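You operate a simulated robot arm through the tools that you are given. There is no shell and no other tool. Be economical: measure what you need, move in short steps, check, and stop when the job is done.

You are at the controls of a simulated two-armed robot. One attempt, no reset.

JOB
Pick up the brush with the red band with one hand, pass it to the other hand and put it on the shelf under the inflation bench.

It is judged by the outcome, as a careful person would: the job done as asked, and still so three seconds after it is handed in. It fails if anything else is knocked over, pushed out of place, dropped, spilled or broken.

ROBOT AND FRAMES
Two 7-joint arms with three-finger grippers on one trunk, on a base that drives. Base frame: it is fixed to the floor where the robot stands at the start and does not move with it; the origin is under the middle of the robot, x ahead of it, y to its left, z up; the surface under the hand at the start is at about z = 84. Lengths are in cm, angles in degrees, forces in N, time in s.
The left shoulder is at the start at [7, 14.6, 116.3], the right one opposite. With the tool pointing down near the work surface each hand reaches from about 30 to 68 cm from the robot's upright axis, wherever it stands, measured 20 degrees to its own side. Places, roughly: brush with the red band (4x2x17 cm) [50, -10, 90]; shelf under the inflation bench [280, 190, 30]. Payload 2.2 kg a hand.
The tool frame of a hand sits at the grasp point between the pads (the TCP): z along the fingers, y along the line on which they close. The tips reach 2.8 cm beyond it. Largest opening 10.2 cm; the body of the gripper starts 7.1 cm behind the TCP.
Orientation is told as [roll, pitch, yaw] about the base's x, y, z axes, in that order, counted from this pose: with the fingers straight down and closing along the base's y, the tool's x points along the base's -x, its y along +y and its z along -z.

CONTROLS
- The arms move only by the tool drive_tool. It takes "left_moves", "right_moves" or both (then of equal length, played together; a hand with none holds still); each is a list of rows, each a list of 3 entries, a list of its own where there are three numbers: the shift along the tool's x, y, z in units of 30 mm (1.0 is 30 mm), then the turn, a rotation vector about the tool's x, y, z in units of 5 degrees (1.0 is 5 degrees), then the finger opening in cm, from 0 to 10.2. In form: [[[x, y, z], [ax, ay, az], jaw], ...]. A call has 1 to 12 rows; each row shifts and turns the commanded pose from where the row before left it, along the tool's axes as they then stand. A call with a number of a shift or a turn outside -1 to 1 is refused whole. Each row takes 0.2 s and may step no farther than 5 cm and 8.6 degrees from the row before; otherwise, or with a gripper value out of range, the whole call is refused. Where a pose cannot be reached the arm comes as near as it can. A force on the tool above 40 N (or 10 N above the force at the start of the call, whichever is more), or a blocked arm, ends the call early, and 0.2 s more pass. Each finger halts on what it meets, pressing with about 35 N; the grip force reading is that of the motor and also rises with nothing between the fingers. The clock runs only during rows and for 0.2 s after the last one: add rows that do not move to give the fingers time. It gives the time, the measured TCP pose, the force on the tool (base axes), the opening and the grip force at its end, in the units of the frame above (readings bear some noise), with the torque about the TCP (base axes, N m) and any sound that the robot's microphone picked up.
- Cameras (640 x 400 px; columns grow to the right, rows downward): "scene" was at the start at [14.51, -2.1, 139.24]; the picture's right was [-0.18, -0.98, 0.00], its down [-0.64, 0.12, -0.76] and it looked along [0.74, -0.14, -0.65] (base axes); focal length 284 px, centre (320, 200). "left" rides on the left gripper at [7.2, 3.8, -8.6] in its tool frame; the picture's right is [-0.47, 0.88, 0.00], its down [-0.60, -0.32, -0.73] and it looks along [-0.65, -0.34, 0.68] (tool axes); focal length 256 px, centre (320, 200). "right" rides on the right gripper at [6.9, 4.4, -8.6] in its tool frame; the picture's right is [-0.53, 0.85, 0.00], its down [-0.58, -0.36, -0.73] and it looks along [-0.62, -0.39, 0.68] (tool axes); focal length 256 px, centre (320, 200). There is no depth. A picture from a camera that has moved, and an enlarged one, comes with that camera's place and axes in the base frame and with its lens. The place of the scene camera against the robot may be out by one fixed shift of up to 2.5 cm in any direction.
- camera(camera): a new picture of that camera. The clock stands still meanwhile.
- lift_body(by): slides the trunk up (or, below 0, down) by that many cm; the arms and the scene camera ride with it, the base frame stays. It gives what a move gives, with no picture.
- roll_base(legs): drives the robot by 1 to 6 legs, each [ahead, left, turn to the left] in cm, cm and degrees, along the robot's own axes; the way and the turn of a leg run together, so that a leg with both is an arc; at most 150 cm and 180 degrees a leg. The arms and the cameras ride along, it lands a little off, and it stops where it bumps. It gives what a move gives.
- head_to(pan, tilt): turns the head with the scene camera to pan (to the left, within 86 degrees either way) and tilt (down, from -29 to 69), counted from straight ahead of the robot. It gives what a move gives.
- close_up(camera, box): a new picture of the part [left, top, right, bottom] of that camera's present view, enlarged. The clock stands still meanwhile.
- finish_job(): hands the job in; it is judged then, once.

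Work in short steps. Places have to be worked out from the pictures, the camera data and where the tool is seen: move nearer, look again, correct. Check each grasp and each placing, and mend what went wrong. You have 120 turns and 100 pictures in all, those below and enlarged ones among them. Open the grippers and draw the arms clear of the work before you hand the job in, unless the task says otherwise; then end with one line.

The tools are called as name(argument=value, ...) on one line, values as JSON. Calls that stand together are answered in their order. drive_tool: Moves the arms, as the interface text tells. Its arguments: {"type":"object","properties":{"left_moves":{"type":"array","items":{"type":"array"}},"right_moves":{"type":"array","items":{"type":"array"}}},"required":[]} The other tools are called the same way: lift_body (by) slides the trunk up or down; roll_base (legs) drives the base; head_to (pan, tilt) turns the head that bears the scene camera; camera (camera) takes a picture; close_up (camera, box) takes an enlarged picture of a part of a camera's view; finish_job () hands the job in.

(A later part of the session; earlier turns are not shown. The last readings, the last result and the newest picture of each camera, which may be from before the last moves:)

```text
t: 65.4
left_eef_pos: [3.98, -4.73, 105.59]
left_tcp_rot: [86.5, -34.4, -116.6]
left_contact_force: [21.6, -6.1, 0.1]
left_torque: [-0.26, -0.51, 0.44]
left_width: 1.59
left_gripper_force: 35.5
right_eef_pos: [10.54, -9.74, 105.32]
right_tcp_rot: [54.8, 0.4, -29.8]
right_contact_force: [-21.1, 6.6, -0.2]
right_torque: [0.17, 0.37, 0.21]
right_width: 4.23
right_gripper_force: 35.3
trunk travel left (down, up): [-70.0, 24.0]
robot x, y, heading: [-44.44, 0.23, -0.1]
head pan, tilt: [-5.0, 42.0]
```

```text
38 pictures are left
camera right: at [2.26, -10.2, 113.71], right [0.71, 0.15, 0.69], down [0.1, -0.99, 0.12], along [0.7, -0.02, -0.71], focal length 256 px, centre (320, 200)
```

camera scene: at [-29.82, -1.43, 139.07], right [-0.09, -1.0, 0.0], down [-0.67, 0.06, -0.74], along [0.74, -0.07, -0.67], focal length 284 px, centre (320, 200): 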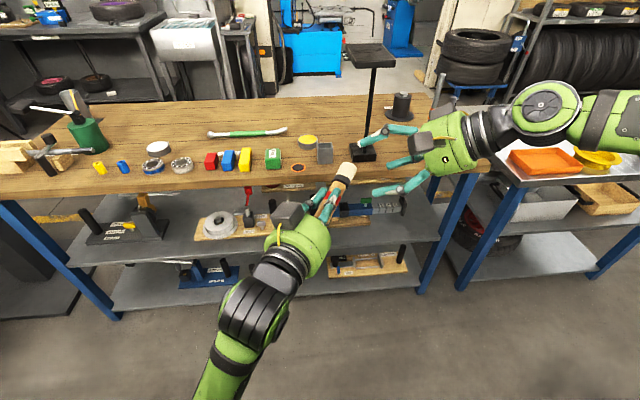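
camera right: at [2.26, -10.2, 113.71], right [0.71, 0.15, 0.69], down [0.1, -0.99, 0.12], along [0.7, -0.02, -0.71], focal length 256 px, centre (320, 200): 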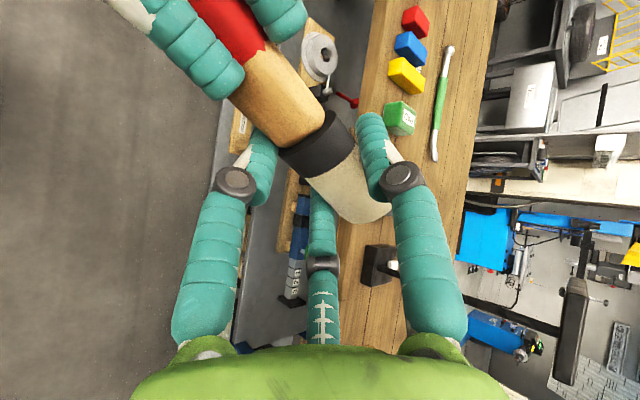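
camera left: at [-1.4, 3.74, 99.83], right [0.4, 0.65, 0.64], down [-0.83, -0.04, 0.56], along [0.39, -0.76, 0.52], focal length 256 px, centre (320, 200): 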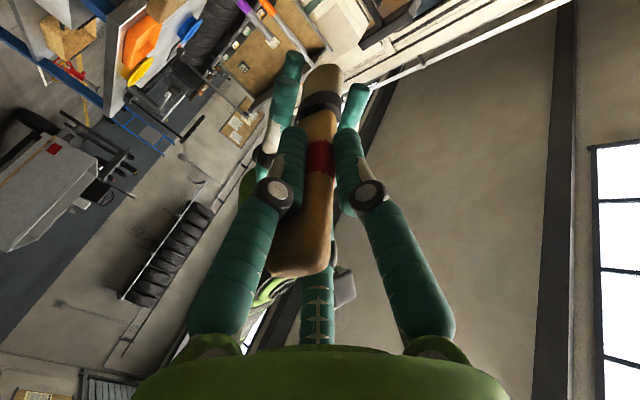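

It clamps squarely at 4.2 cm, but on the bristles, with a wedge force of 22 N along the brush. I'll reopen, slide 1.6 cm toward the handle so I grip the ferrule, and close again.

drive_tool(right_moves=[[[0, 0, 0], [0, 0, 0], 6.5], [[0, -0.15, 0], [0, 0, 0], 8.5], [[0.27, 0, 0], [0, 0, 0], 8.5], [[0.27, 0, 0], [0, 0, 0], 8.5], [[0, 0.15, 0], [0, 0, 0], 6], [[0, 0, 0], [0, 0, 0], 4.5], [[0, 0, 0], [0, 0, 0], 3], [[0, 0, 0], [0, 0, 0], 1.5], [[0, 0, 0], [0, 0, 0], 0.5], [[0, 0, 0], [0, 0, 0], 0.5]])

camera(camera="right")

close_up(camera="scene", box=[250, 100, 450, 260])

```text
t: 67.6
left_eef_pos: [3.9, -4.68, 105.72]
left_tcp_rot: [86.7, -34.6, -116.8]
left_contact_force: [7.3, 2.7, 5.2]
left_torque: [-0.08, -0.17, 0.18]
left_width: 1.6
left_gripper_force: 35.1
right_eef_pos: [9.2, -9.03, 105.28]
right_tcp_rot: [54.9, 0.1, -30.2]
right_contact_force: [-7.8, -2.9, -4.5]
right_torque: [-0.08, -0.12, 0.28]
right_width: 4.13
right_gripper_force: 35.2
trunk travel left (down, up): [-70.0, 24.0]
robot x, y, heading: [-44.22, 0.44, -0.1]
head pan, tilt: [-5.0, 42.0]
```

```text
37 pictures are left
camera right: at [0.96, -9.48, 113.69], right [0.71, 0.15, 0.69], down [0.09, -0.99, 0.12], along [0.7, -0.02, -0.71], focal length 256 px, centre (320, 200)
```

right: 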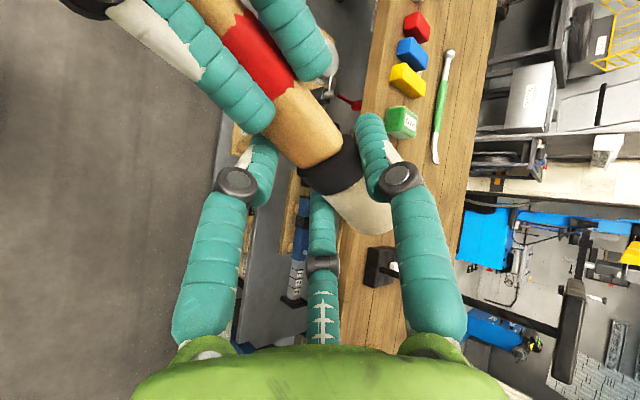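

```text
2.50 times, centred on (350, 180) of scene
camera zoom: at [-29.82, -1.26, 139.07], right [-0.09, -1.0, 0.0], down [-0.67, 0.06, -0.74], along [0.74, -0.07, -0.67], focal length 710 px, centre (245, 250)
```

zoom: 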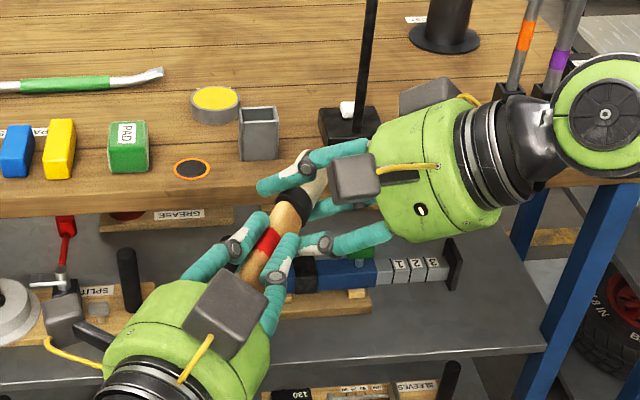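

Held at 4.13 cm on the ferrule with only a small residual force. I'll open the left hand and draw it straight back along the handle.

drive_tool(left_moves=[[[0, 0, 0], [0, 0, 0], 3], [[0, 0, 0], [0, 0, 0], 5], [[0, 0, 0], [0, 0, 0], 5]])

close_up(camera="scene", box=[250, 100, 450, 260])

```text
t: 68.4
left_eef_pos: [3.99, -4.84, 105.66]
left_tcp_rot: [86.7, -34.5, -116.7]
left_contact_force: [-0.1, 0.4, -1.0]
left_torque: [0.01, 0.02, -0.01]
left_width: 4.99
left_gripper_force: 0.0
right_eef_pos: [9.33, -9.11, 105.32]
right_tcp_rot: [55.0, 0.0, -30.2]
right_contact_force: [0.8, -0.2, -0.6]
right_torque: [-0.02, 0.0, 0.02]
right_width: 4.17
right_gripper_force: 35.0
trunk travel left (down, up): [-70.0, 24.0]
robot x, y, heading: [-44.01, 0.23, -0.3]
head pan, tilt: [-5.0, 42.0]
```

```text
2.50 times, centred on (350, 180) of scene
camera zoom: at [-29.83, -1.26, 139.07], right [-0.09, -1.0, 0.0], down [-0.67, 0.06, -0.74], along [0.74, -0.07, -0.67], focal length 710 px, centre (245, 250)
```

zoom: 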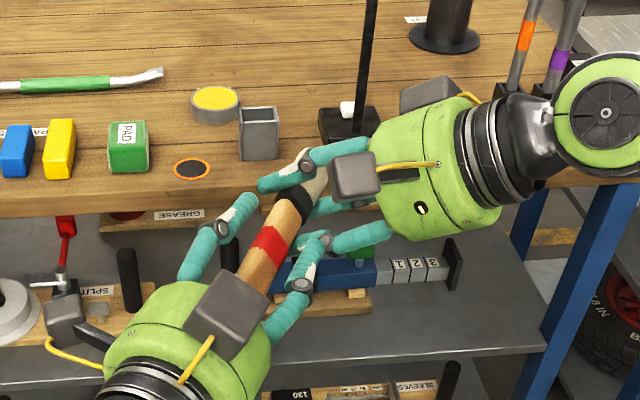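

The right hand holds the brush alone and steady. Withdrawing the left hand back and then off to its own side.

drive_tool(left_moves=[[[0, 0, -0.8], [0, 0, 0], 5], [[0, 0, -0.8], [0, 0, 0], 5], [[0, 0, -0.8], [0, 0, 0], 5], [[0.74, 0.48, -0.48], [0, 0, 0], 5], [[0.74, 0.48, -0.48], [0, 0, 0], 5], [[0.74, 0.48, -0.48], [0, 0, 0], 5], [[0.74, 0.48, -0.48], [0, 0, 0], 5], [[0.74, 0.48, -0.48], [0, 0, 0], 5], [[0.74, 0.48, -0.48], [0, 0, 0], 5]])

camera(camera="scene")

camera(camera="right")

```text
t: 70.4
left_eef_pos: [1.7, 14.86, 103.54]
left_tcp_rot: [86.7, -34.6, -116.9]
left_contact_force: [0.8, 0.4, 0.3]
left_torque: [0.01, 0.0, -0.04]
left_width: 4.99
left_gripper_force: 0.1
left hand out of reach, approached as far as the arm can: row 3, 4, 5, 6, 7
right_eef_pos: [9.29, -9.04, 105.47]
right_tcp_rot: [55.1, 0.0, -30.2]
right_contact_force: [-0.3, 0.0, -0.9]
right_torque: [0.0, -0.01, 0.02]
right_width: 4.17
right_gripper_force: 34.8
trunk travel left (down, up): [-70.0, 24.0]
robot x, y, heading: [-44.5, 0.06, -0.1]
head pan, tilt: [-5.0, 42.0]
```

```text
34 pictures are left
camera scene: at [-29.88, -1.16, 139.08], right [-0.09, -1.0, 0.0], down [-0.67, 0.06, -0.74], along [0.74, -0.07, -0.67], focal length 284 px, centre (320, 200)
```

scene: 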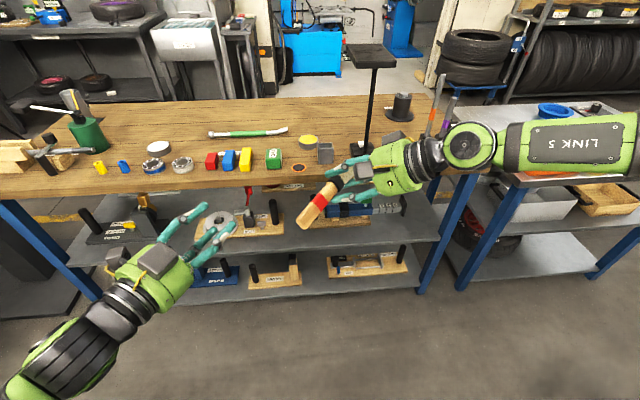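

```text
33 pictures are left
camera right: at [0.95, -9.4, 113.79], right [0.7, 0.15, 0.69], down [0.09, -0.99, 0.12], along [0.7, -0.02, -0.71], focal length 256 px, centre (320, 200)
```

right: 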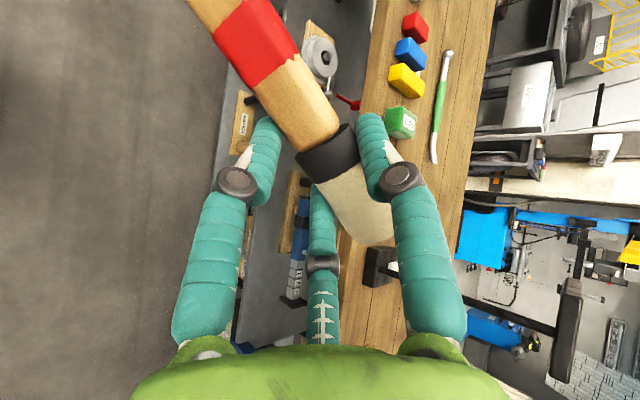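

The handover worked: the right hand alone has the brush at 4.17 cm. Now I'll bring the right hand back to its own side, fingers down and yaw near 0.

drive_tool(right_moves=[[[-0.5, -0.5, -0.7], [0, 0, 0], 0.5], [[-0.5, -0.5, -0.7], [0, 0, 0], 0.5], [[-0.5, -0.5, -0.7], [0, 0, 0], 0.5], [[-0.5, -0.5, -0.7], [0, 0, 0], 0.5], [[-0.5, -0.5, -0.7], [0, 0, 0], 0.5], [[-0.5, -0.5, -0.7], [0, 0, 0], 0.5]])

drive_tool(right_moves=[[[0, 0, 0], [1, 0, 0], 0.5], [[0, 0, 0], [1, 0, 0], 0.5], [[0, 0, 0], [1, 0, 0], 0.5], [[0, 0, 0], [1, 0, 0], 0.5], [[0, 0, 0], [1, 0, 0], 0.5], [[0, 0, 0], [1, 0, 0], 0.5], [[0, 0, 0], [1, 0, 0], 0.5], [[0, 0, 0], [1, 0, 0], 0.5], [[0, 0, 0], [1, 0, 0], 0.5], [[0, 0, 0], [1, 0, 0], 0.5], [[0, 0, 0], [1, 0, 0], 0.5]])

drive_tool(right_moves=[[[0, 0, 0], [0, 0, -1], 0.5], [[0, 0, 0], [0, 0, -1], 0.5], [[0, 0, 0], [0, 0, -1], 0.5], [[0, 0, 0], [0, 0, -1], 0.5], [[0, 0, 0], [0, 0, -1], 0.5], [[0, 0, 0], [0, 0, -1], 0.5]])

camera(camera="right")

```text
t: 71.8
left_eef_pos: [1.77, 14.64, 103.47]
left_tcp_rot: [86.6, -34.5, -116.7]
left_contact_force: [0.8, -0.5, -0.6]
left_torque: [-0.03, -0.03, 0.03]
left_width: 5.01
left_gripper_force: 0.1
right_eef_pos: [9.28, -27.01, 105.15]
right_tcp_rot: [55.1, 0.0, -30.1]
right_contact_force: [-0.2, -0.8, -0.7]
right_torque: [-0.02, 0.0, -0.01]
right_width: 4.19
right_gripper_force: 34.9
trunk travel left (down, up): [-70.0, 24.0]
robot x, y, heading: [-44.11, -0.07, -0.3]
head pan, tilt: [-5.0, 42.0]
```

```text
t: 74.2
left_eef_pos: [1.72, 14.61, 103.52]
left_tcp_rot: [86.5, -34.4, -116.7]
left_contact_force: [0.5, -0.2, -0.2]
left_torque: [0.0, 0.01, -0.03]
left_width: 4.98
left_gripper_force: 0.0
right_eef_pos: [9.32, -27.0, 105.19]
right_tcp_rot: [0.1, 0.0, -30.2]
right_contact_force: [0.9, -0.3, -0.4]
right_torque: [0.01, -0.01, -0.03]
right_width: 4.16
right_gripper_force: 34.5
trunk travel left (down, up): [-70.0, 24.0]
robot x, y, heading: [-44.47, 0.49, -0.1]
head pan, tilt: [-5.0, 42.0]
```

```text
t: 75.6
left_eef_pos: [1.8, 14.82, 103.54]
left_tcp_rot: [86.6, -34.5, -116.7]
left_contact_force: [0.1, -0.1, 0.4]
left_torque: [0.02, -0.03, 0.01]
left_width: 4.99
left_gripper_force: 0.0
right_eef_pos: [9.31, -26.99, 105.09]
right_tcp_rot: [0.2, 0.0, -0.1]
right_contact_force: [0.3, 0.8, -0.8]
right_torque: [0.01, 0.0, 0.05]
right_width: 4.19
right_gripper_force: 35.5
trunk travel left (down, up): [-70.0, 24.0]
robot x, y, heading: [-44.73, 0.41, 0.0]
head pan, tilt: [-5.0, 42.0]
```

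```text
32 pictures are left
camera right: at [2.4, -22.52, 113.62], right [0.54, 0.84, 0.0], down [0.58, -0.37, 0.73], along [0.62, -0.39, -0.68], focal length 256 px, centre (320, 200)
```

right: 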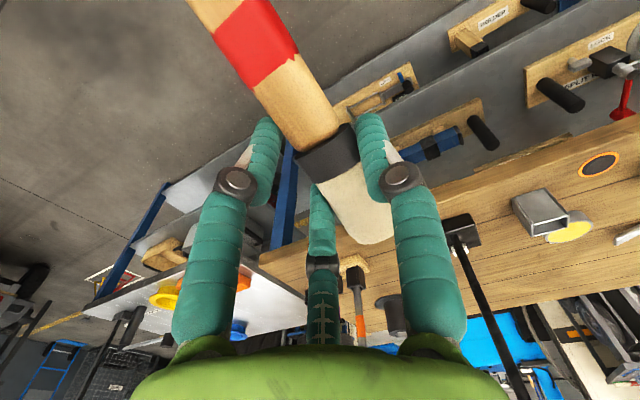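

Brush is secure, lying along x with its handle toward me. Now I'll drive: strafe right past the white table along the clear aisle, with the head looking right.

roll_base(legs=[[0, -120, 0]])

head_to(pan=-50, tilt=25)

camera(camera="scene")

```text
t: 81.7
left_eef_pos: [1.4, -106.52, 103.55]
left_tcp_rot: [86.6, -34.4, -116.5]
left_contact_force: [0.3, 0.3, -0.2]
left_torque: [0.0, -0.03, -0.01]
left_width: 5.01
left_gripper_force: 0.1
right_eef_pos: [9.3, -148.27, 105.17]
right_tcp_rot: [0.0, -0.1, 0.1]
right_contact_force: [-1.0, 0.6, 0.1]
right_torque: [0.02, -0.01, 0.02]
right_width: 4.17
right_gripper_force: 35.3
trunk travel left (down, up): [-70.0, 24.0]
robot x, y, heading: [-44.25, -121.4, 0.0]
head pan, tilt: [-5.0, 42.0]
```

```text
t: 82.8
left_eef_pos: [1.58, -106.55, 103.42]
left_tcp_rot: [86.6, -34.4, -116.4]
left_contact_force: [0.7, -0.4, 0.1]
left_torque: [0.01, -0.01, 0.0]
left_width: 5.01
left_gripper_force: 0.1
right_eef_pos: [9.28, -148.25, 105.09]
right_tcp_rot: [0.1, 0.0, 0.2]
right_contact_force: [0.4, 0.5, 0.6]
right_torque: [-0.02, 0.0, 0.01]
right_width: 4.19
right_gripper_force: 34.9
trunk travel left (down, up): [-70.0, 24.0]
robot x, y, heading: [-44.62, -121.43, 0.0]
head pan, tilt: [-50.0, 25.0]
```

```text
31 pictures are left
camera scene: at [-32.4, -129.09, 141.7], right [-0.76, -0.64, 0.0], down [-0.27, 0.32, -0.91], along [0.58, -0.69, -0.42], focal length 284 px, centre (320, 200)
```

scene: 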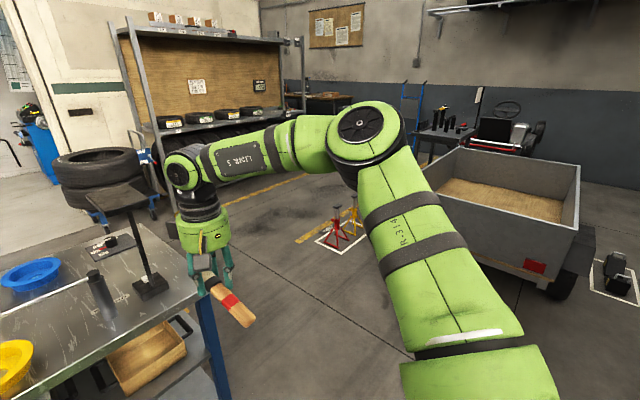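

The way ahead is clear between the white table (edge y≈-155) and the axle stands (y≈-295). I'll strafe to y≈-215 and drive forward to x≈158.

roll_base(legs=[[0, -94, 0], [100, 0, 0]])

head_to(pan=25, tilt=25)

camera(camera="scene")

```text
t: 92.6
left_eef_pos: [100.06, -200.6, 103.57]
left_tcp_rot: [86.6, -34.5, -115.3]
left_contact_force: [-0.2, 0.7, -0.5]
left_torque: [0.0, 0.01, -0.01]
left_width: 5.0
left_gripper_force: 0.1
right_eef_pos: [108.65, -242.09, 105.07]
right_tcp_rot: [0.2, 0.0, 1.2]
right_contact_force: [0.6, 0.1, -1.3]
right_torque: [0.01, -0.02, -0.01]
right_width: 4.18
right_gripper_force: 35.0
trunk travel left (down, up): [-70.0, 24.0]
robot x, y, heading: [54.23, -216.54, 1.2]
head pan, tilt: [-50.0, 25.0]
```

```text
t: 94.1
left_eef_pos: [100.05, -200.71, 103.53]
left_tcp_rot: [86.6, -34.5, -115.3]
left_contact_force: [0.3, -0.3, 0.5]
left_torque: [0.02, 0.02, -0.04]
left_width: 5.0
left_gripper_force: 0.1
right_eef_pos: [108.59, -242.1, 105.18]
right_tcp_rot: [0.1, 0.0, 1.2]
right_contact_force: [-0.5, 0.4, -1.1]
right_torque: [0.02, -0.02, 0.0]
right_width: 4.17
right_gripper_force: 35.6
trunk travel left (down, up): [-70.0, 24.0]
robot x, y, heading: [54.67, -216.36, 1.3]
head pan, tilt: [25.0, 25.0]
```

```text
30 pictures are left
camera scene: at [68.78, -212.88, 141.7], right [0.44, -0.9, 0.0], down [-0.38, -0.19, -0.91], along [0.81, 0.4, -0.42], focal length 284 px, centre (320, 200)
```

scene: 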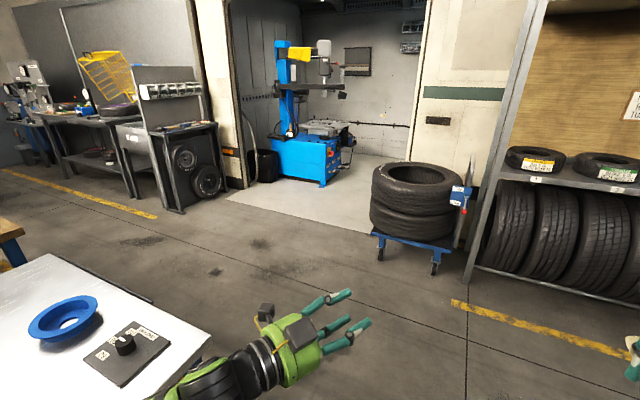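

The corridor is clear; the tyre trolley starts at x≈262. Driving forward to x≈157, correcting heading, then strafing left behind the benches.

roll_base(legs=[[103, 0, -1.3], [0, 150, 0], [0, 80, 0]])

head_to(pan=50, tilt=28)

camera(camera="scene")

```text
t: 110.3
left_eef_pos: [209.01, 25.68, 103.5]
left_tcp_rot: [86.6, -34.4, -118.1]
left_contact_force: [-0.5, -0.1, 0.3]
left_torque: [0.02, 0.02, 0.03]
left_width: 5.01
left_gripper_force: 0.0
right_eef_pos: [215.5, -16.19, 105.16]
right_tcp_rot: [0.0, 0.0, -1.6]
right_contact_force: [-0.6, 0.3, -0.5]
right_torque: [0.02, 0.0, 0.0]
right_width: 4.2
right_gripper_force: 34.7
trunk travel left (down, up): [-70.0, 24.0]
robot x, y, heading: [162.81, 12.0, -1.7]
head pan, tilt: [25.0, 25.0]
```

```text
t: 111.2
left_eef_pos: [208.96, 25.67, 103.54]
left_tcp_rot: [86.5, -34.5, -118.0]
left_contact_force: [0.2, -0.6, 0.3]
left_torque: [-0.03, 0.0, 0.03]
left_width: 5.03
left_gripper_force: 0.0
right_eef_pos: [215.57, -16.23, 105.09]
right_tcp_rot: [0.2, 0.0, -1.5]
right_contact_force: [0.3, 0.3, 0.0]
right_torque: [-0.05, -0.02, -0.01]
right_width: 4.19
right_gripper_force: 35.4
trunk travel left (down, up): [-70.0, 24.0]
robot x, y, heading: [162.45, 11.99, -1.6]
head pan, tilt: [50.0, 28.0]
```

```text
29 pictures are left
camera scene: at [174.78, 18.25, 141.22], right [0.75, -0.66, 0.0], down [-0.31, -0.35, -0.88], along [0.59, 0.66, -0.47], focal length 284 px, centre (320, 200)
```

scene: 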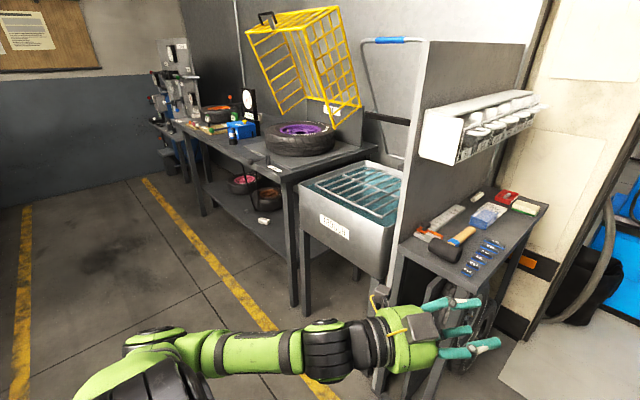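

I'm in the corridor by the benches, and the inflation bench front runs along x≈249 from y=127 to 271. Zooming in on its shelf.

close_up(camera="scene", box=[170, 120, 400, 310])

```text
2.11 times, centred on (285, 215) of scene
camera zoom: at [174.78, 18.25, 141.22], right [0.75, -0.66, 0.0], down [-0.31, -0.35, -0.88], along [0.59, 0.66, -0.47], focal length 598 px, centre (394, 168)
```

zoom: 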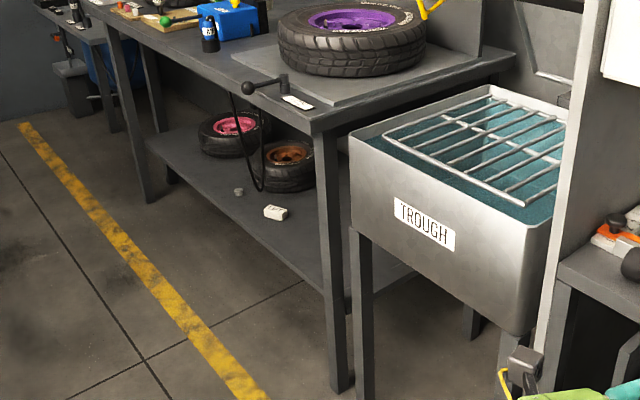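

The shelf's front-right area (y≈132–165) is free. On it I see a white block near (259,173), a small grey cylinder, two small wheels and a hanging hose at y≈165. The left hand must not enter, so I'll first point it down and tuck it back to the left.

drive_tool(left_moves=[[[0, 0, 0], [0.824, 0.564, 0], 3], [[0, 0, 0], [0.824, 0.564, 0], 3], [[0, 0, 0], [0.824, 0.564, 0], 3], [[0, 0, 0], [0.824, 0.564, 0], 3], [[0, 0, 0], [0.824, 0.564, 0], 3], [[0, 0, 0], [0.824, 0.564, 0], 3], [[0, 0, 0], [0.824, 0.564, 0], 3], [[0, 0, 0], [0.824, 0.564, 0], 3], [[0, 0, 0], [0.824, 0.564, 0], 3], [[0, 0, 0], [0.824, 0.564, 0], 3], [[0, 0, 0], [0.824, 0.564, 0], 3], [[0, 0, 0], [0.824, 0.564, 0], 3]])

drive_tool(left_moves=[[[0, 0, 0], [0.824, 0.564, 0], 3], [[0, 0, 0], [0.824, 0.564, 0], 3], [[0, 0, 0], [0.824, 0.564, 0], 3], [[0, 0, 0], [0.824, 0.564, 0], 3], [[0, 0, 0], [0.824, 0.564, 0], 3], [[0, 0, 0], [0.824, 0.564, 0], 3]])

```text
t: 113.8
left_eef_pos: [210.02, 25.78, 103.13]
left_tcp_rot: [22.8, -15.1, -88.6]
left_contact_force: [0.8, -1.0, 0.0]
left_torque: [0.02, 0.0, 0.02]
left_width: 2.97
left_gripper_force: 0.1
left hand out of reach, approached as far as the arm can: row 1, 2
right_eef_pos: [215.55, -16.3, 105.19]
right_tcp_rot: [0.2, 0.1, -1.6]
right_contact_force: [-0.6, 0.0, -0.4]
right_torque: [-0.03, 0.03, -0.03]
right_width: 4.19
right_gripper_force: 35.3
trunk travel left (down, up): [-70.0, 24.0]
robot x, y, heading: [162.76, 12.15, -1.6]
head pan, tilt: [50.0, 28.0]
```

```text
t: 115.2
left_eef_pos: [209.98, 25.81, 103.08]
left_tcp_rot: [-2.4, 1.5, -85.5]
left_contact_force: [-0.6, -0.1, 0.4]
left_torque: [0.0, 0.0, 0.01]
left_width: 2.99
left_gripper_force: 0.0
right_eef_pos: [215.54, -16.17, 105.11]
right_tcp_rot: [0.1, -0.1, -1.6]
right_contact_force: [0.1, 0.6, 0.0]
right_torque: [-0.01, -0.01, 0.03]
right_width: 4.16
right_gripper_force: 34.4
trunk travel left (down, up): [-70.0, 24.0]
robot x, y, heading: [162.41, 12.08, -1.2]
head pan, tilt: [50.0, 28.0]
```

Left hand now points down. Tucking it back and to the left.

drive_tool(left_moves=[[[1, -0.6, 0], [0, 0, 0], 3], [[1, -0.6, 0], [0, 0, 0], 3], [[1, -0.6, 0], [0, 0, 0], 3], [[1, -0.6, 0], [0, 0, 0], 3], [[1, -0.8, 0], [0, 0, -0.5], 3], [[1, -1, 0], [0, 0, -0.5], 3], [[1, -1, 0], [0, 0, -0.5], 3], [[1, -1, 0], [0, 0, -0.5], 3], [[1, -1, 0], [0, 0, -0.5], 3], [[0.9, -1, 0], [0, 0, -0.5], 3], [[0.9, -1, 0], [0, 0, -0.5], 3], [[0.9, -1, 0], [0, 0, -0.5], 3]])

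```text
t: 117.8
left_eef_pos: [173.91, 54.35, 105.15]
left_tcp_rot: [-1.8, 1.8, -65.7]
left_contact_force: [-0.4, 0.2, 0.6]
left_torque: [-0.04, -0.03, 0.02]
left_width: 3.0
left_gripper_force: 0.0
right_eef_pos: [215.28, -16.01, 105.3]
right_tcp_rot: [0.1, -0.2, -1.6]
right_contact_force: [0.1, 0.9, -0.2]
right_torque: [-0.01, -0.03, 0.0]
right_width: 4.17
right_gripper_force: 34.4
trunk travel left (down, up): [-70.0, 24.0]
robot x, y, heading: [162.61, 12.31, -1.8]
head pan, tilt: [50.0, 28.0]
```

Left hand is tucked. Strafing left to y≈193, then forward a bit with a turn to heading -20°.

roll_base(legs=[[0, 100, 1.7], [0, 78, 0]])

roll_base(legs=[[0, 0, -20], [20, 5, 0]])

head_to(pan=-12, tilt=42)

camera(camera="scene")

```text
t: 126.7
left_eef_pos: [171.76, 230.7, 105.24]
left_tcp_rot: [-1.9, 2.1, -63.2]
left_contact_force: [1.1, 0.3, -0.4]
left_torque: [-0.02, 0.01, 0.0]
left_width: 3.0
left_gripper_force: 0.1
right_eef_pos: [216.04, 162.14, 105.09]
right_tcp_rot: [0.1, 0.0, 0.9]
right_contact_force: [0.4, -0.5, -0.7]
right_torque: [0.01, -0.01, 0.02]
right_width: 4.19
right_gripper_force: 35.3
trunk travel left (down, up): [-70.0, 24.0]
robot x, y, heading: [161.73, 188.07, 1.0]
head pan, tilt: [50.0, 28.0]
```

```text
t: 129.4
left_eef_pos: [206.2, 223.04, 105.28]
left_tcp_rot: [-1.7, 1.9, -83.0]
left_contact_force: [-0.5, 0.6, -0.1]
left_torque: [-0.04, -0.02, 0.01]
left_width: 2.98
left_gripper_force: 0.1
right_eef_pos: [224.41, 143.53, 105.11]
right_tcp_rot: [0.1, -0.1, -18.9]
right_contact_force: [-0.4, -0.3, -0.9]
right_torque: [0.0, -0.01, -0.02]
right_width: 4.17
right_gripper_force: 35.4
trunk travel left (down, up): [-70.0, 24.0]
robot x, y, heading: [182.36, 186.22, -19.1]
head pan, tilt: [50.0, 28.0]
```

```text
t: 130.7
left_eef_pos: [206.32, 223.04, 105.28]
left_tcp_rot: [-1.8, 1.9, -83.0]
left_contact_force: [0.0, 0.8, -0.8]
left_torque: [0.03, -0.03, 0.01]
left_width: 2.96
left_gripper_force: 0.1
right_eef_pos: [224.66, 143.51, 105.11]
right_tcp_rot: [0.1, 0.0, -19.0]
right_contact_force: [0.6, -0.8, 0.1]
right_torque: [-0.02, 0.02, 0.03]
right_width: 4.18
right_gripper_force: 35.0
trunk travel left (down, up): [-70.0, 24.0]
robot x, y, heading: [182.52, 186.44, -19.0]
head pan, tilt: [-12.0, 42.0]
```

```text
27 pictures are left
camera scene: at [195.59, 179.89, 139.07], right [-0.51, -0.86, 0.0], down [-0.57, 0.34, -0.74], along [0.64, -0.38, -0.67], focal length 284 px, centre (320, 200)
```

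scene: 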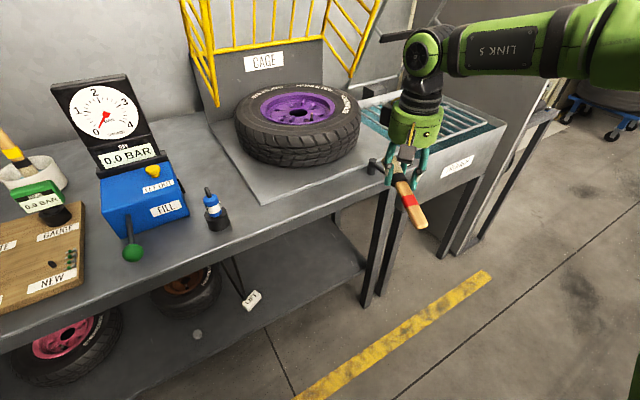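

The hand is outside the bench front. I'll zoom on the shelf area to find its front edge and confirm the free spot.

close_up(camera="scene", box=[180, 200, 440, 360])

```text
2.46 times, centred on (310, 280) of scene
camera zoom: at [195.59, 179.89, 139.07], right [-0.51, -0.86, 0.0], down [-0.57, 0.34, -0.74], along [0.64, -0.38, -0.67], focal length 700 px, centre (345, 3)
```

zoom: 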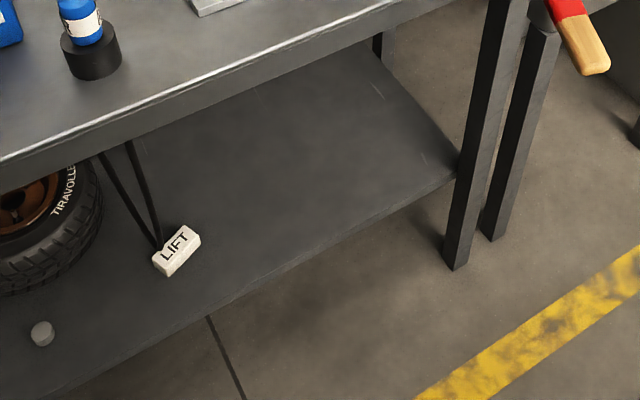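

The shelf front edge is at x≈248, and it's free for y 126–165; the "LIFT" pendant rests near (259,174). To stay clear of the bench with my body, I'll lay the brush nearly parallel to the edge: tuck the left hand further back and yaw the right hand 50° more.

drive_tool(left_moves=[[[0.44, -0.89, 0], [0, 0, 0], 3], [[0.44, -0.89, 0], [0, 0, 0], 3], [[0.44, -0.89, 0], [0, 0, 0], 3], [[0.44, -0.89, 0], [0, 0, 0], 3], [[0.44, -0.89, 0], [0, 0, 0], 3], [[0, 0, 0], [0, 0, 0], 3], [[0, 0, 0], [0, 0, 0], 3], [[0, 0, 0], [0, 0, 0], 3], [[0, 0, 0], [0, 0, 0], 3], [[0, 0, 0], [0, 0, 0], 3]], right_moves=[[[0, 0, 0], [0, 0, 1], 0.5], [[0, 0, 0], [0, 0, 1], 0.5], [[0, 0, 0], [0, 0, 1], 0.5], [[0, 0, 0], [0, 0, 1], 0.5], [[0, 0, 0], [0, 0, 1], 0.5], [[0, 0, 0], [0, 0, 1], 0.5], [[0, 0, 0], [0, 0, 1], 0.5], [[0, 0, 0], [0, 0, 1], 0.5], [[0, 0, 0], [0, 0, 1], 0.5], [[0, 0, 0], [0, 0, 1], 0.5]])

```text
t: 132.9
left_eef_pos: [203.24, 223.89, 106.41]
left_tcp_rot: [-1.9, 1.9, -83.0]
left_contact_force: [0.1, -0.2, 0.6]
left_torque: [0.01, -0.03, 0.03]
left_width: 3.01
left_gripper_force: 0.2
left hand out of reach, approached as far as the arm can: row 1, 2, 3, 4, 5
right_eef_pos: [224.56, 143.51, 105.16]
right_tcp_rot: [0.2, 0.1, -69.0]
right_contact_force: [-0.2, 0.4, -0.3]
right_torque: [-0.01, 0.0, -0.01]
right_width: 4.19
right_gripper_force: 34.6
trunk travel left (down, up): [-70.0, 24.0]
robot x, y, heading: [182.74, 186.25, -18.9]
head pan, tilt: [-12.0, 42.0]
```

Brush yaw is set. Lowering the trunk by 62 cm with the hand still outside the bench.

lift_body(by=-35)

lift_body(by=-27)

head_to(pan=-20, tilt=20)

camera(camera="scene")

```text
t: 136.3
left_eef_pos: [203.19, 223.97, 71.33]
left_tcp_rot: [-1.7, 2.0, -83.0]
left_contact_force: [0.6, 1.1, -0.4]
left_torque: [-0.03, -0.01, -0.02]
left_width: 2.99
left_gripper_force: 0.1
right_eef_pos: [224.61, 143.58, 69.99]
right_tcp_rot: [0.1, 0.0, -69.0]
right_contact_force: [-0.4, -0.3, -0.1]
right_torque: [0.02, 0.01, -0.01]
right_width: 4.17
right_gripper_force: 35.0
trunk travel left (down, up): [-35.0, 59.0]
robot x, y, heading: [182.39, 186.67, -19.0]
head pan, tilt: [-12.0, 42.0]
```

```text
t: 139.1
left_eef_pos: [203.25, 223.95, 44.38]
left_tcp_rot: [-1.8, 2.0, -82.9]
left_contact_force: [-0.4, 0.1, -0.3]
left_torque: [-0.04, 0.0, -0.02]
left_width: 3.01
left_gripper_force: 0.0
right_eef_pos: [224.61, 143.56, 42.97]
right_tcp_rot: [0.1, 0.0, -69.0]
right_contact_force: [0.3, 0.0, -0.7]
right_torque: [-0.02, 0.0, 0.01]
right_width: 4.17
right_gripper_force: 34.7
trunk travel left (down, up): [-8.0, 86.0]
robot x, y, heading: [182.21, 186.39, -18.9]
head pan, tilt: [-12.0, 42.0]
```

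```text
t: 139.9
left_eef_pos: [203.16, 223.87, 44.46]
left_tcp_rot: [-1.9, 2.0, -83.0]
left_contact_force: [-0.1, 0.1, 0.6]
left_torque: [0.01, 0.02, -0.02]
left_width: 2.99
left_gripper_force: 0.0
right_eef_pos: [224.56, 143.44, 43.1]
right_tcp_rot: [0.2, 0.1, -69.1]
right_contact_force: [-0.3, 0.0, -1.2]
right_torque: [-0.03, -0.03, 0.01]
right_width: 4.18
right_gripper_force: 34.9
trunk travel left (down, up): [-8.0, 86.0]
robot x, y, heading: [182.37, 186.7, -18.9]
head pan, tilt: [-20.0, 20.0]
```

```text
25 pictures are left
camera scene: at [195.63, 178.34, 80.5], right [-0.63, -0.78, 0.0], down [-0.27, 0.22, -0.94], along [0.73, -0.59, -0.34], focal length 284 px, centre (320, 200)
```

scene: 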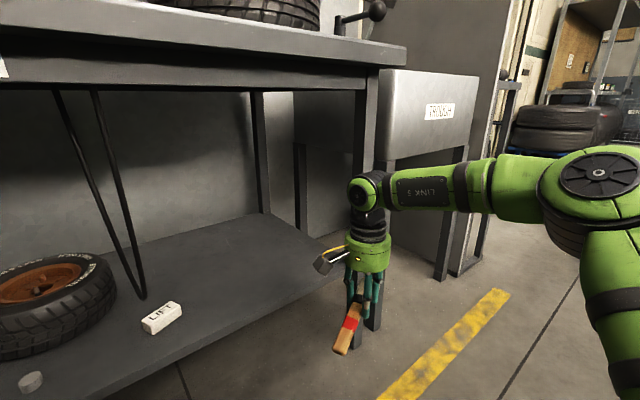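

The arm fits under the bench top (wrist top ~z 69, underside ~80) and the LIFT pendant is well to the left. I'll extend the right hand 8 cm toward the bench first.

drive_tool(right_moves=[[[-0.11, 0.91, 0], [0, 0, 0], 0.5], [[-0.11, 0.91, 0], [0, 0, 0], 0.5], [[-0.11, 0.91, 0], [0, 0, 0], 0.5]])

camera(camera="right")

```text
t: 140.7
left_eef_pos: [203.25, 223.89, 44.4]
left_tcp_rot: [-1.8, 2.0, -83.0]
left_contact_force: [0.1, -0.3, -0.3]
left_torque: [0.03, -0.01, 0.0]
left_width: 2.97
left_gripper_force: 0.1
right_eef_pos: [229.02, 144.68, 43.04]
right_tcp_rot: [0.1, -0.1, -69.0]
right_contact_force: [0.8, -0.3, -0.4]
right_torque: [-0.04, 0.02, -0.03]
right_width: 4.22
right_gripper_force: 34.7
right hand out of reach, approached as far as the arm can: row 2, 3
trunk travel left (down, up): [-8.0, 86.0]
robot x, y, heading: [182.58, 186.28, -19.1]
head pan, tilt: [-20.0, 20.0]
```

```text
24 pictures are left
camera right: at [230.5, 152.66, 51.46], right [0.98, -0.2, 0.0], down [-0.14, -0.67, 0.73], along [-0.14, -0.72, -0.68], focal length 256 px, centre (320, 200)
```

right: 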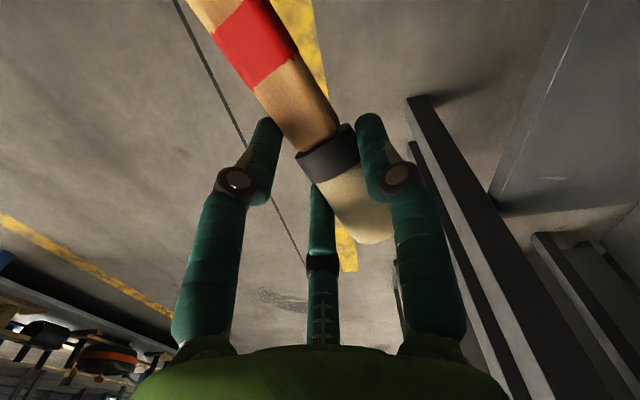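

Reached x=229. The rest must come from the base: I'll drive 14 cm of the 28 cm toward the shelf, then check.

roll_base(legs=[[13, 5.2, 0]])

camera(camera="scene")

```text
t: 142.0
left_eef_pos: [217.32, 224.52, 44.46]
left_tcp_rot: [-1.8, 2.0, -83.1]
left_contact_force: [-0.1, -0.1, -0.5]
left_torque: [0.02, 0.03, -0.02]
left_width: 3.01
left_gripper_force: 0.2
right_eef_pos: [242.88, 145.19, 42.94]
right_tcp_rot: [0.2, 0.0, -69.1]
right_contact_force: [-0.4, 0.4, -0.9]
right_torque: [0.0, 0.03, 0.02]
right_width: 4.18
right_gripper_force: 35.3
trunk travel left (down, up): [-8.0, 86.0]
robot x, y, heading: [196.75, 187.0, -19.1]
head pan, tilt: [-20.0, 20.0]
```

```text
23 pictures are left
camera scene: at [209.66, 178.95, 80.51], right [-0.63, -0.78, 0.0], down [-0.27, 0.22, -0.94], along [0.73, -0.59, -0.34], focal length 284 px, centre (320, 200)
```

scene: 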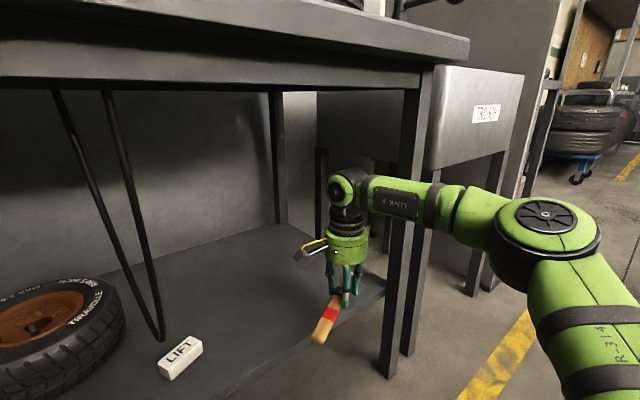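

Hand is entering cleanly under the top, but the forearm will pass near the front leg. I'll bias the remaining move 4 cm to the left for clearance.

roll_base(legs=[[11.9, 8.3, 0]])

camera(camera="scene")

camera(camera="right")

```text
t: 143.4
left_eef_pos: [231.27, 228.42, 44.45]
left_tcp_rot: [-1.8, 2.0, -83.3]
left_contact_force: [0.1, -0.4, 0.4]
left_torque: [-0.01, 0.01, -0.03]
left_width: 3.01
left_gripper_force: 0.0
right_eef_pos: [256.86, 149.1, 42.98]
right_tcp_rot: [0.2, 0.0, -69.1]
right_contact_force: [0.4, 0.7, -0.6]
right_torque: [0.04, 0.01, 0.02]
right_width: 4.18
right_gripper_force: 35.2
trunk travel left (down, up): [-8.0, 86.0]
robot x, y, heading: [210.5, 191.2, -18.9]
head pan, tilt: [-20.0, 20.0]
```

```text
22 pictures are left
camera scene: at [223.54, 182.92, 80.51], right [-0.63, -0.78, 0.0], down [-0.27, 0.22, -0.94], along [0.73, -0.59, -0.34], focal length 284 px, centre (320, 200)
```

scene: 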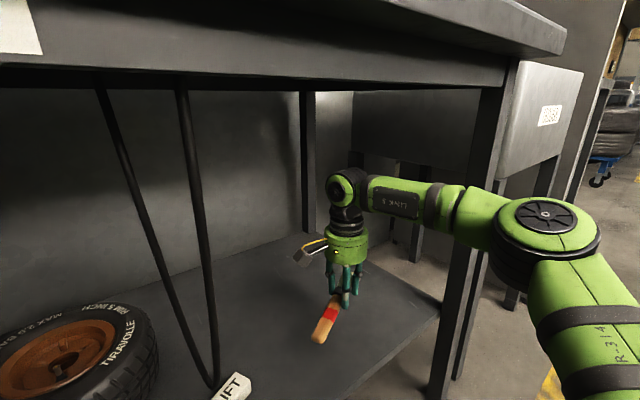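

```text
21 pictures are left
camera right: at [258.34, 157.21, 51.49], right [0.98, -0.2, 0.0], down [-0.14, -0.67, 0.73], along [-0.14, -0.72, -0.68], focal length 256 px, centre (320, 200)
```

right: 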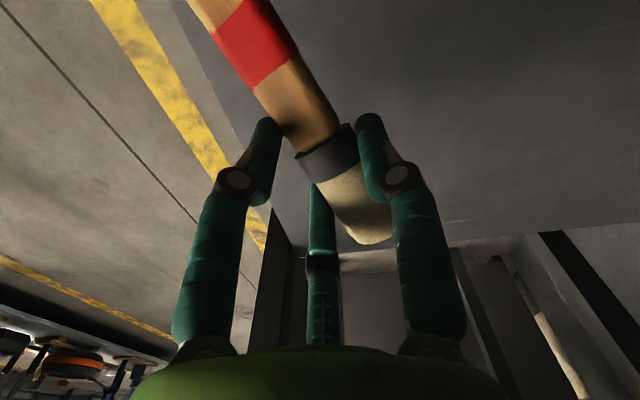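

The shelf edge is at x≈249.5 and the handle end would be only about 2.5 cm in from it. Rotating the hand 20° more makes the brush parallel to the edge, about 7 cm in.

drive_tool(right_moves=[[[0, 0, 0], [0, 0, 1], 0.5], [[0, 0, 0], [0, 0, 1], 0.5], [[0, 0, 0], [0, 0, 1], 0.5], [[0, 0, 0], [0, 0, 1], 0.5]])

```text
t: 144.4
left_eef_pos: [231.23, 228.43, 44.56]
left_tcp_rot: [-1.8, 2.0, -83.1]
left_contact_force: [-0.4, -0.3, -0.9]
left_torque: [-0.01, -0.03, -0.06]
left_width: 3.0
left_gripper_force: 0.0
right_eef_pos: [256.73, 149.13, 43.02]
right_tcp_rot: [0.1, 0.1, -89.2]
right_contact_force: [-0.1, 1.1, -0.3]
right_torque: [-0.01, -0.02, 0.01]
right_width: 4.16
right_gripper_force: 35.4
trunk travel left (down, up): [-8.0, 86.0]
robot x, y, heading: [210.4, 191.05, -19.0]
head pan, tilt: [-20.0, 20.0]
```

Now lowering: 5 cm first, then a look before small contact-seeking steps.

drive_tool(right_moves=[[[0, 0, 0.6], [0, 0, 0], 0.5], [[0, 0, 0.6], [0, 0, 0], 0.5], [[0, 0, 0.4], [0, 0, 0], 0.5]])

camera(camera="right")

close_up(camera="scene", box=[240, 180, 460, 380])

```text
t: 145.2
left_eef_pos: [231.22, 228.47, 44.48]
left_tcp_rot: [-1.8, 2.0, -83.2]
left_contact_force: [-0.4, 0.3, -0.3]
left_torque: [0.04, 0.0, -0.03]
left_width: 3.0
left_gripper_force: 0.0
right_eef_pos: [256.48, 149.08, 38.03]
right_tcp_rot: [0.3, 0.1, -89.1]
right_contact_force: [0.5, 0.7, 0.7]
right_torque: [-0.03, 0.02, -0.04]
right_width: 4.17
right_gripper_force: 34.7
trunk travel left (down, up): [-8.0, 86.0]
robot x, y, heading: [210.52, 190.63, -19.3]
head pan, tilt: [-20.0, 20.0]
```

```text
20 pictures are left
camera right: at [260.73, 156.19, 46.64], right [0.85, -0.52, 0.0], down [-0.36, -0.58, 0.73], along [-0.38, -0.62, -0.69], focal length 256 px, centre (320, 200)
```

right: 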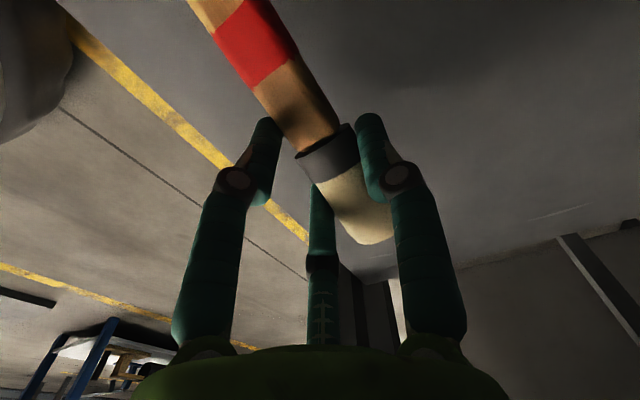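

```text
2.00 times, centred on (350, 280) of scene
camera zoom: at [223.54, 182.92, 80.51], right [-0.63, -0.78, 0.0], down [-0.27, 0.22, -0.94], along [0.73, -0.59, -0.34], focal length 568 px, centre (260, 40)
```

zoom: 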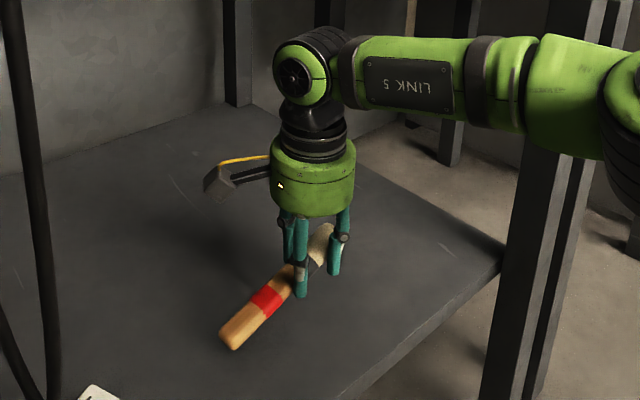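

The brush is parallel to the edge, entirely over the shelf. Lowering in small steps.

drive_tool(right_moves=[[[0, 0, 0.25], [0, 0, 0], 0.5], [[0, 0, 0.25], [0, 0, 0], 0.5], [[0, 0, 0], [0, 0, 0], 0.5]])

drive_tool(right_moves=[[[0, 0, 0.2], [0, 0, 0], 0.5], [[0, 0, 0], [0, 0, 0], 0.5]])

drive_tool(right_moves=[[[0, 0, 0.2], [0, 0, 0], 0.5], [[0, 0, 0], [0, 0, 0], 0.5]])

```text
t: 146.0
left_eef_pos: [231.31, 228.53, 44.39]
left_tcp_rot: [-1.7, 2.0, -83.2]
left_contact_force: [0.5, 0.0, -0.1]
left_torque: [-0.03, 0.01, -0.01]
left_width: 2.98
left_gripper_force: 0.0
right_eef_pos: [256.35, 148.97, 36.66]
right_tcp_rot: [0.3, 0.1, -89.1]
right_contact_force: [0.6, 0.5, -0.7]
right_torque: [0.01, 0.04, 0.01]
right_width: 4.21
right_gripper_force: 35.1
right hand out of reach, approached as far as the arm can: row 1
trunk travel left (down, up): [-8.0, 86.0]
robot x, y, heading: [210.33, 190.83, -19.1]
head pan, tilt: [-20.0, 20.0]
```

```text
t: 146.6
left_eef_pos: [231.33, 228.57, 44.51]
left_tcp_rot: [-1.8, 2.0, -83.2]
left_contact_force: [-0.1, 0.0, -0.3]
left_torque: [0.04, 0.01, -0.03]
left_width: 3.0
left_gripper_force: 0.0
right_eef_pos: [256.2, 149.2, 36.15]
right_tcp_rot: [0.1, 0.1, -89.1]
right_contact_force: [-0.5, -1.1, -1.2]
right_torque: [0.02, 0.01, 0.0]
right_width: 4.19
right_gripper_force: 35.3
trunk travel left (down, up): [-8.0, 86.0]
robot x, y, heading: [210.24, 190.91, -19.0]
head pan, tilt: [-20.0, 20.0]
```

```text
t: 147.2
left_eef_pos: [231.2, 228.6, 44.42]
left_tcp_rot: [-1.8, 2.0, -83.3]
left_contact_force: [1.0, -0.1, -0.3]
left_torque: [0.01, 0.02, 0.01]
left_width: 3.01
left_gripper_force: 0.0
right_eef_pos: [256.09, 149.16, 35.61]
right_tcp_rot: [0.2, 0.0, -89.0]
right_contact_force: [-0.6, -0.2, -0.2]
right_torque: [-0.01, -0.01, 0.0]
right_width: 4.17
right_gripper_force: 34.9
right hand out of reach, approached as far as the arm can: row 1
trunk travel left (down, up): [-8.0, 86.0]
robot x, y, heading: [210.73, 191.18, -19.0]
head pan, tilt: [-20.0, 20.0]
```

No contact yet and the arm nears its limit, so I'll use the trunk for the final lowering.

lift_body(by=-1)

lift_body(by=-0.7)

lift_body(by=-0.6)

```text
t: 147.8
left_eef_pos: [231.18, 228.52, 43.57]
left_tcp_rot: [-1.7, 1.8, -83.2]
left_contact_force: [-0.3, -0.1, 0.1]
left_torque: [0.01, -0.02, 0.0]
left_width: 2.98
left_gripper_force: 0.1
right_eef_pos: [256.07, 149.07, 34.87]
right_tcp_rot: [0.5, 0.0, -89.2]
right_contact_force: [-1.3, -4.8, 11.8]
right_torque: [1.13, 0.07, 0.16]
right_width: 4.21
right_gripper_force: 34.9
trunk travel left (down, up): [-7.0, 87.0]
robot x, y, heading: [210.6, 191.02, -18.8]
head pan, tilt: [-20.0, 20.0]
```

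```text
t: 148.3
left_eef_pos: [231.25, 228.45, 42.74]
left_tcp_rot: [-1.9, 1.9, -83.2]
left_contact_force: [0.4, 0.4, 0.3]
left_torque: [-0.03, 0.0, -0.04]
left_width: 2.99
left_gripper_force: 0.0
right_eef_pos: [256.13, 149.17, 33.94]
right_tcp_rot: [0.4, 0.1, -89.1]
right_contact_force: [1.9, -2.8, 8.5]
right_torque: [0.83, -0.11, -0.22]
right_width: 4.19
right_gripper_force: 35.1
trunk travel left (down, up): [-6.3, 87.7]
robot x, y, heading: [210.33, 190.96, -19.2]
head pan, tilt: [-20.0, 20.0]
```

```text
t: 148.9
left_eef_pos: [231.23, 228.49, 42.18]
left_tcp_rot: [-1.8, 1.9, -83.3]
left_contact_force: [0.0, -0.3, 0.9]
left_torque: [-0.01, -0.01, -0.01]
left_width: 2.99
left_gripper_force: 0.1
right_eef_pos: [256.02, 149.24, 33.43]
right_tcp_rot: [0.3, 0.2, -89.1]
right_contact_force: [1.6, -2.7, 8.5]
right_torque: [0.9, -0.14, -0.25]
right_width: 4.2
right_gripper_force: 35.2
trunk travel left (down, up): [-5.7, 88.3]
robot x, y, heading: [210.4, 191.04, -19.3]
head pan, tilt: [-20.0, 20.0]
```

Contact of about 9 N with torque: the handle end is touching the shelf and the brush is pivoting in the grip. Let me look.

close_up(camera="scene", box=[260, 220, 420, 360])

camera(camera="right")

```text
2.86 times, centred on (340, 290) of scene
camera zoom: at [223.48, 182.96, 78.22], right [-0.63, -0.78, 0.0], down [-0.26, 0.22, -0.94], along [0.73, -0.59, -0.34], focal length 812 px, centre (263, -57)
```

zoom: 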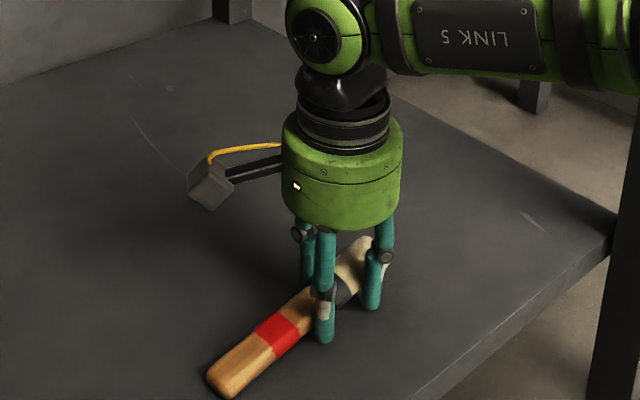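

```text
17 pictures are left
camera right: at [260.23, 156.21, 41.91], right [0.85, -0.52, 0.0], down [-0.36, -0.58, 0.73], along [-0.38, -0.62, -0.69], focal length 256 px, centre (320, 200)
```

right: 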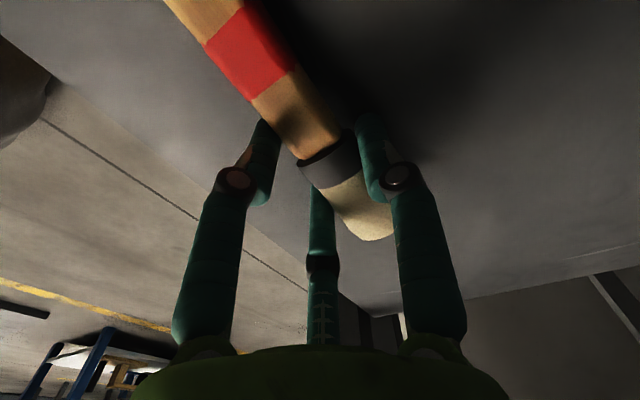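

Brush is pivoting flat as I go down; continuing in small steps until the fingertips or bristles meet the shelf.

lift_body(by=-0.6)

lift_body(by=-0.6)

```text
t: 149.4
left_eef_pos: [231.15, 228.63, 41.57]
left_tcp_rot: [-1.8, 1.8, -83.3]
left_contact_force: [-0.4, 0.3, -0.4]
left_torque: [-0.02, 0.03, 0.0]
left_width: 2.98
left_gripper_force: 0.0
right_eef_pos: [256.02, 149.18, 32.62]
right_tcp_rot: [0.3, 0.2, -89.2]
right_contact_force: [2.3, -3.0, 9.0]
right_torque: [0.73, -0.09, -0.24]
right_width: 4.19
right_gripper_force: 35.4
trunk travel left (down, up): [-5.1, 88.9]
robot x, y, heading: [210.45, 191.09, -19.3]
head pan, tilt: [-20.0, 20.0]
```

```text
t: 150.0
left_eef_pos: [231.07, 228.59, 40.94]
left_tcp_rot: [-1.6, 1.8, -83.2]
left_contact_force: [0.0, -0.1, -0.6]
left_torque: [0.02, 0.0, -0.05]
left_width: 2.97
left_gripper_force: 0.0
right_eef_pos: [256.07, 149.28, 32.78]
right_tcp_rot: [0.6, -0.1, -89.0]
right_contact_force: [-6.3, -3.6, 34.0]
right_torque: [1.41, 0.72, 0.21]
right_width: 4.18
right_gripper_force: 35.1
trunk travel left (down, up): [-4.5, 89.5]
robot x, y, heading: [210.36, 190.78, -19.0]
head pan, tilt: [-20.0, 20.0]
```

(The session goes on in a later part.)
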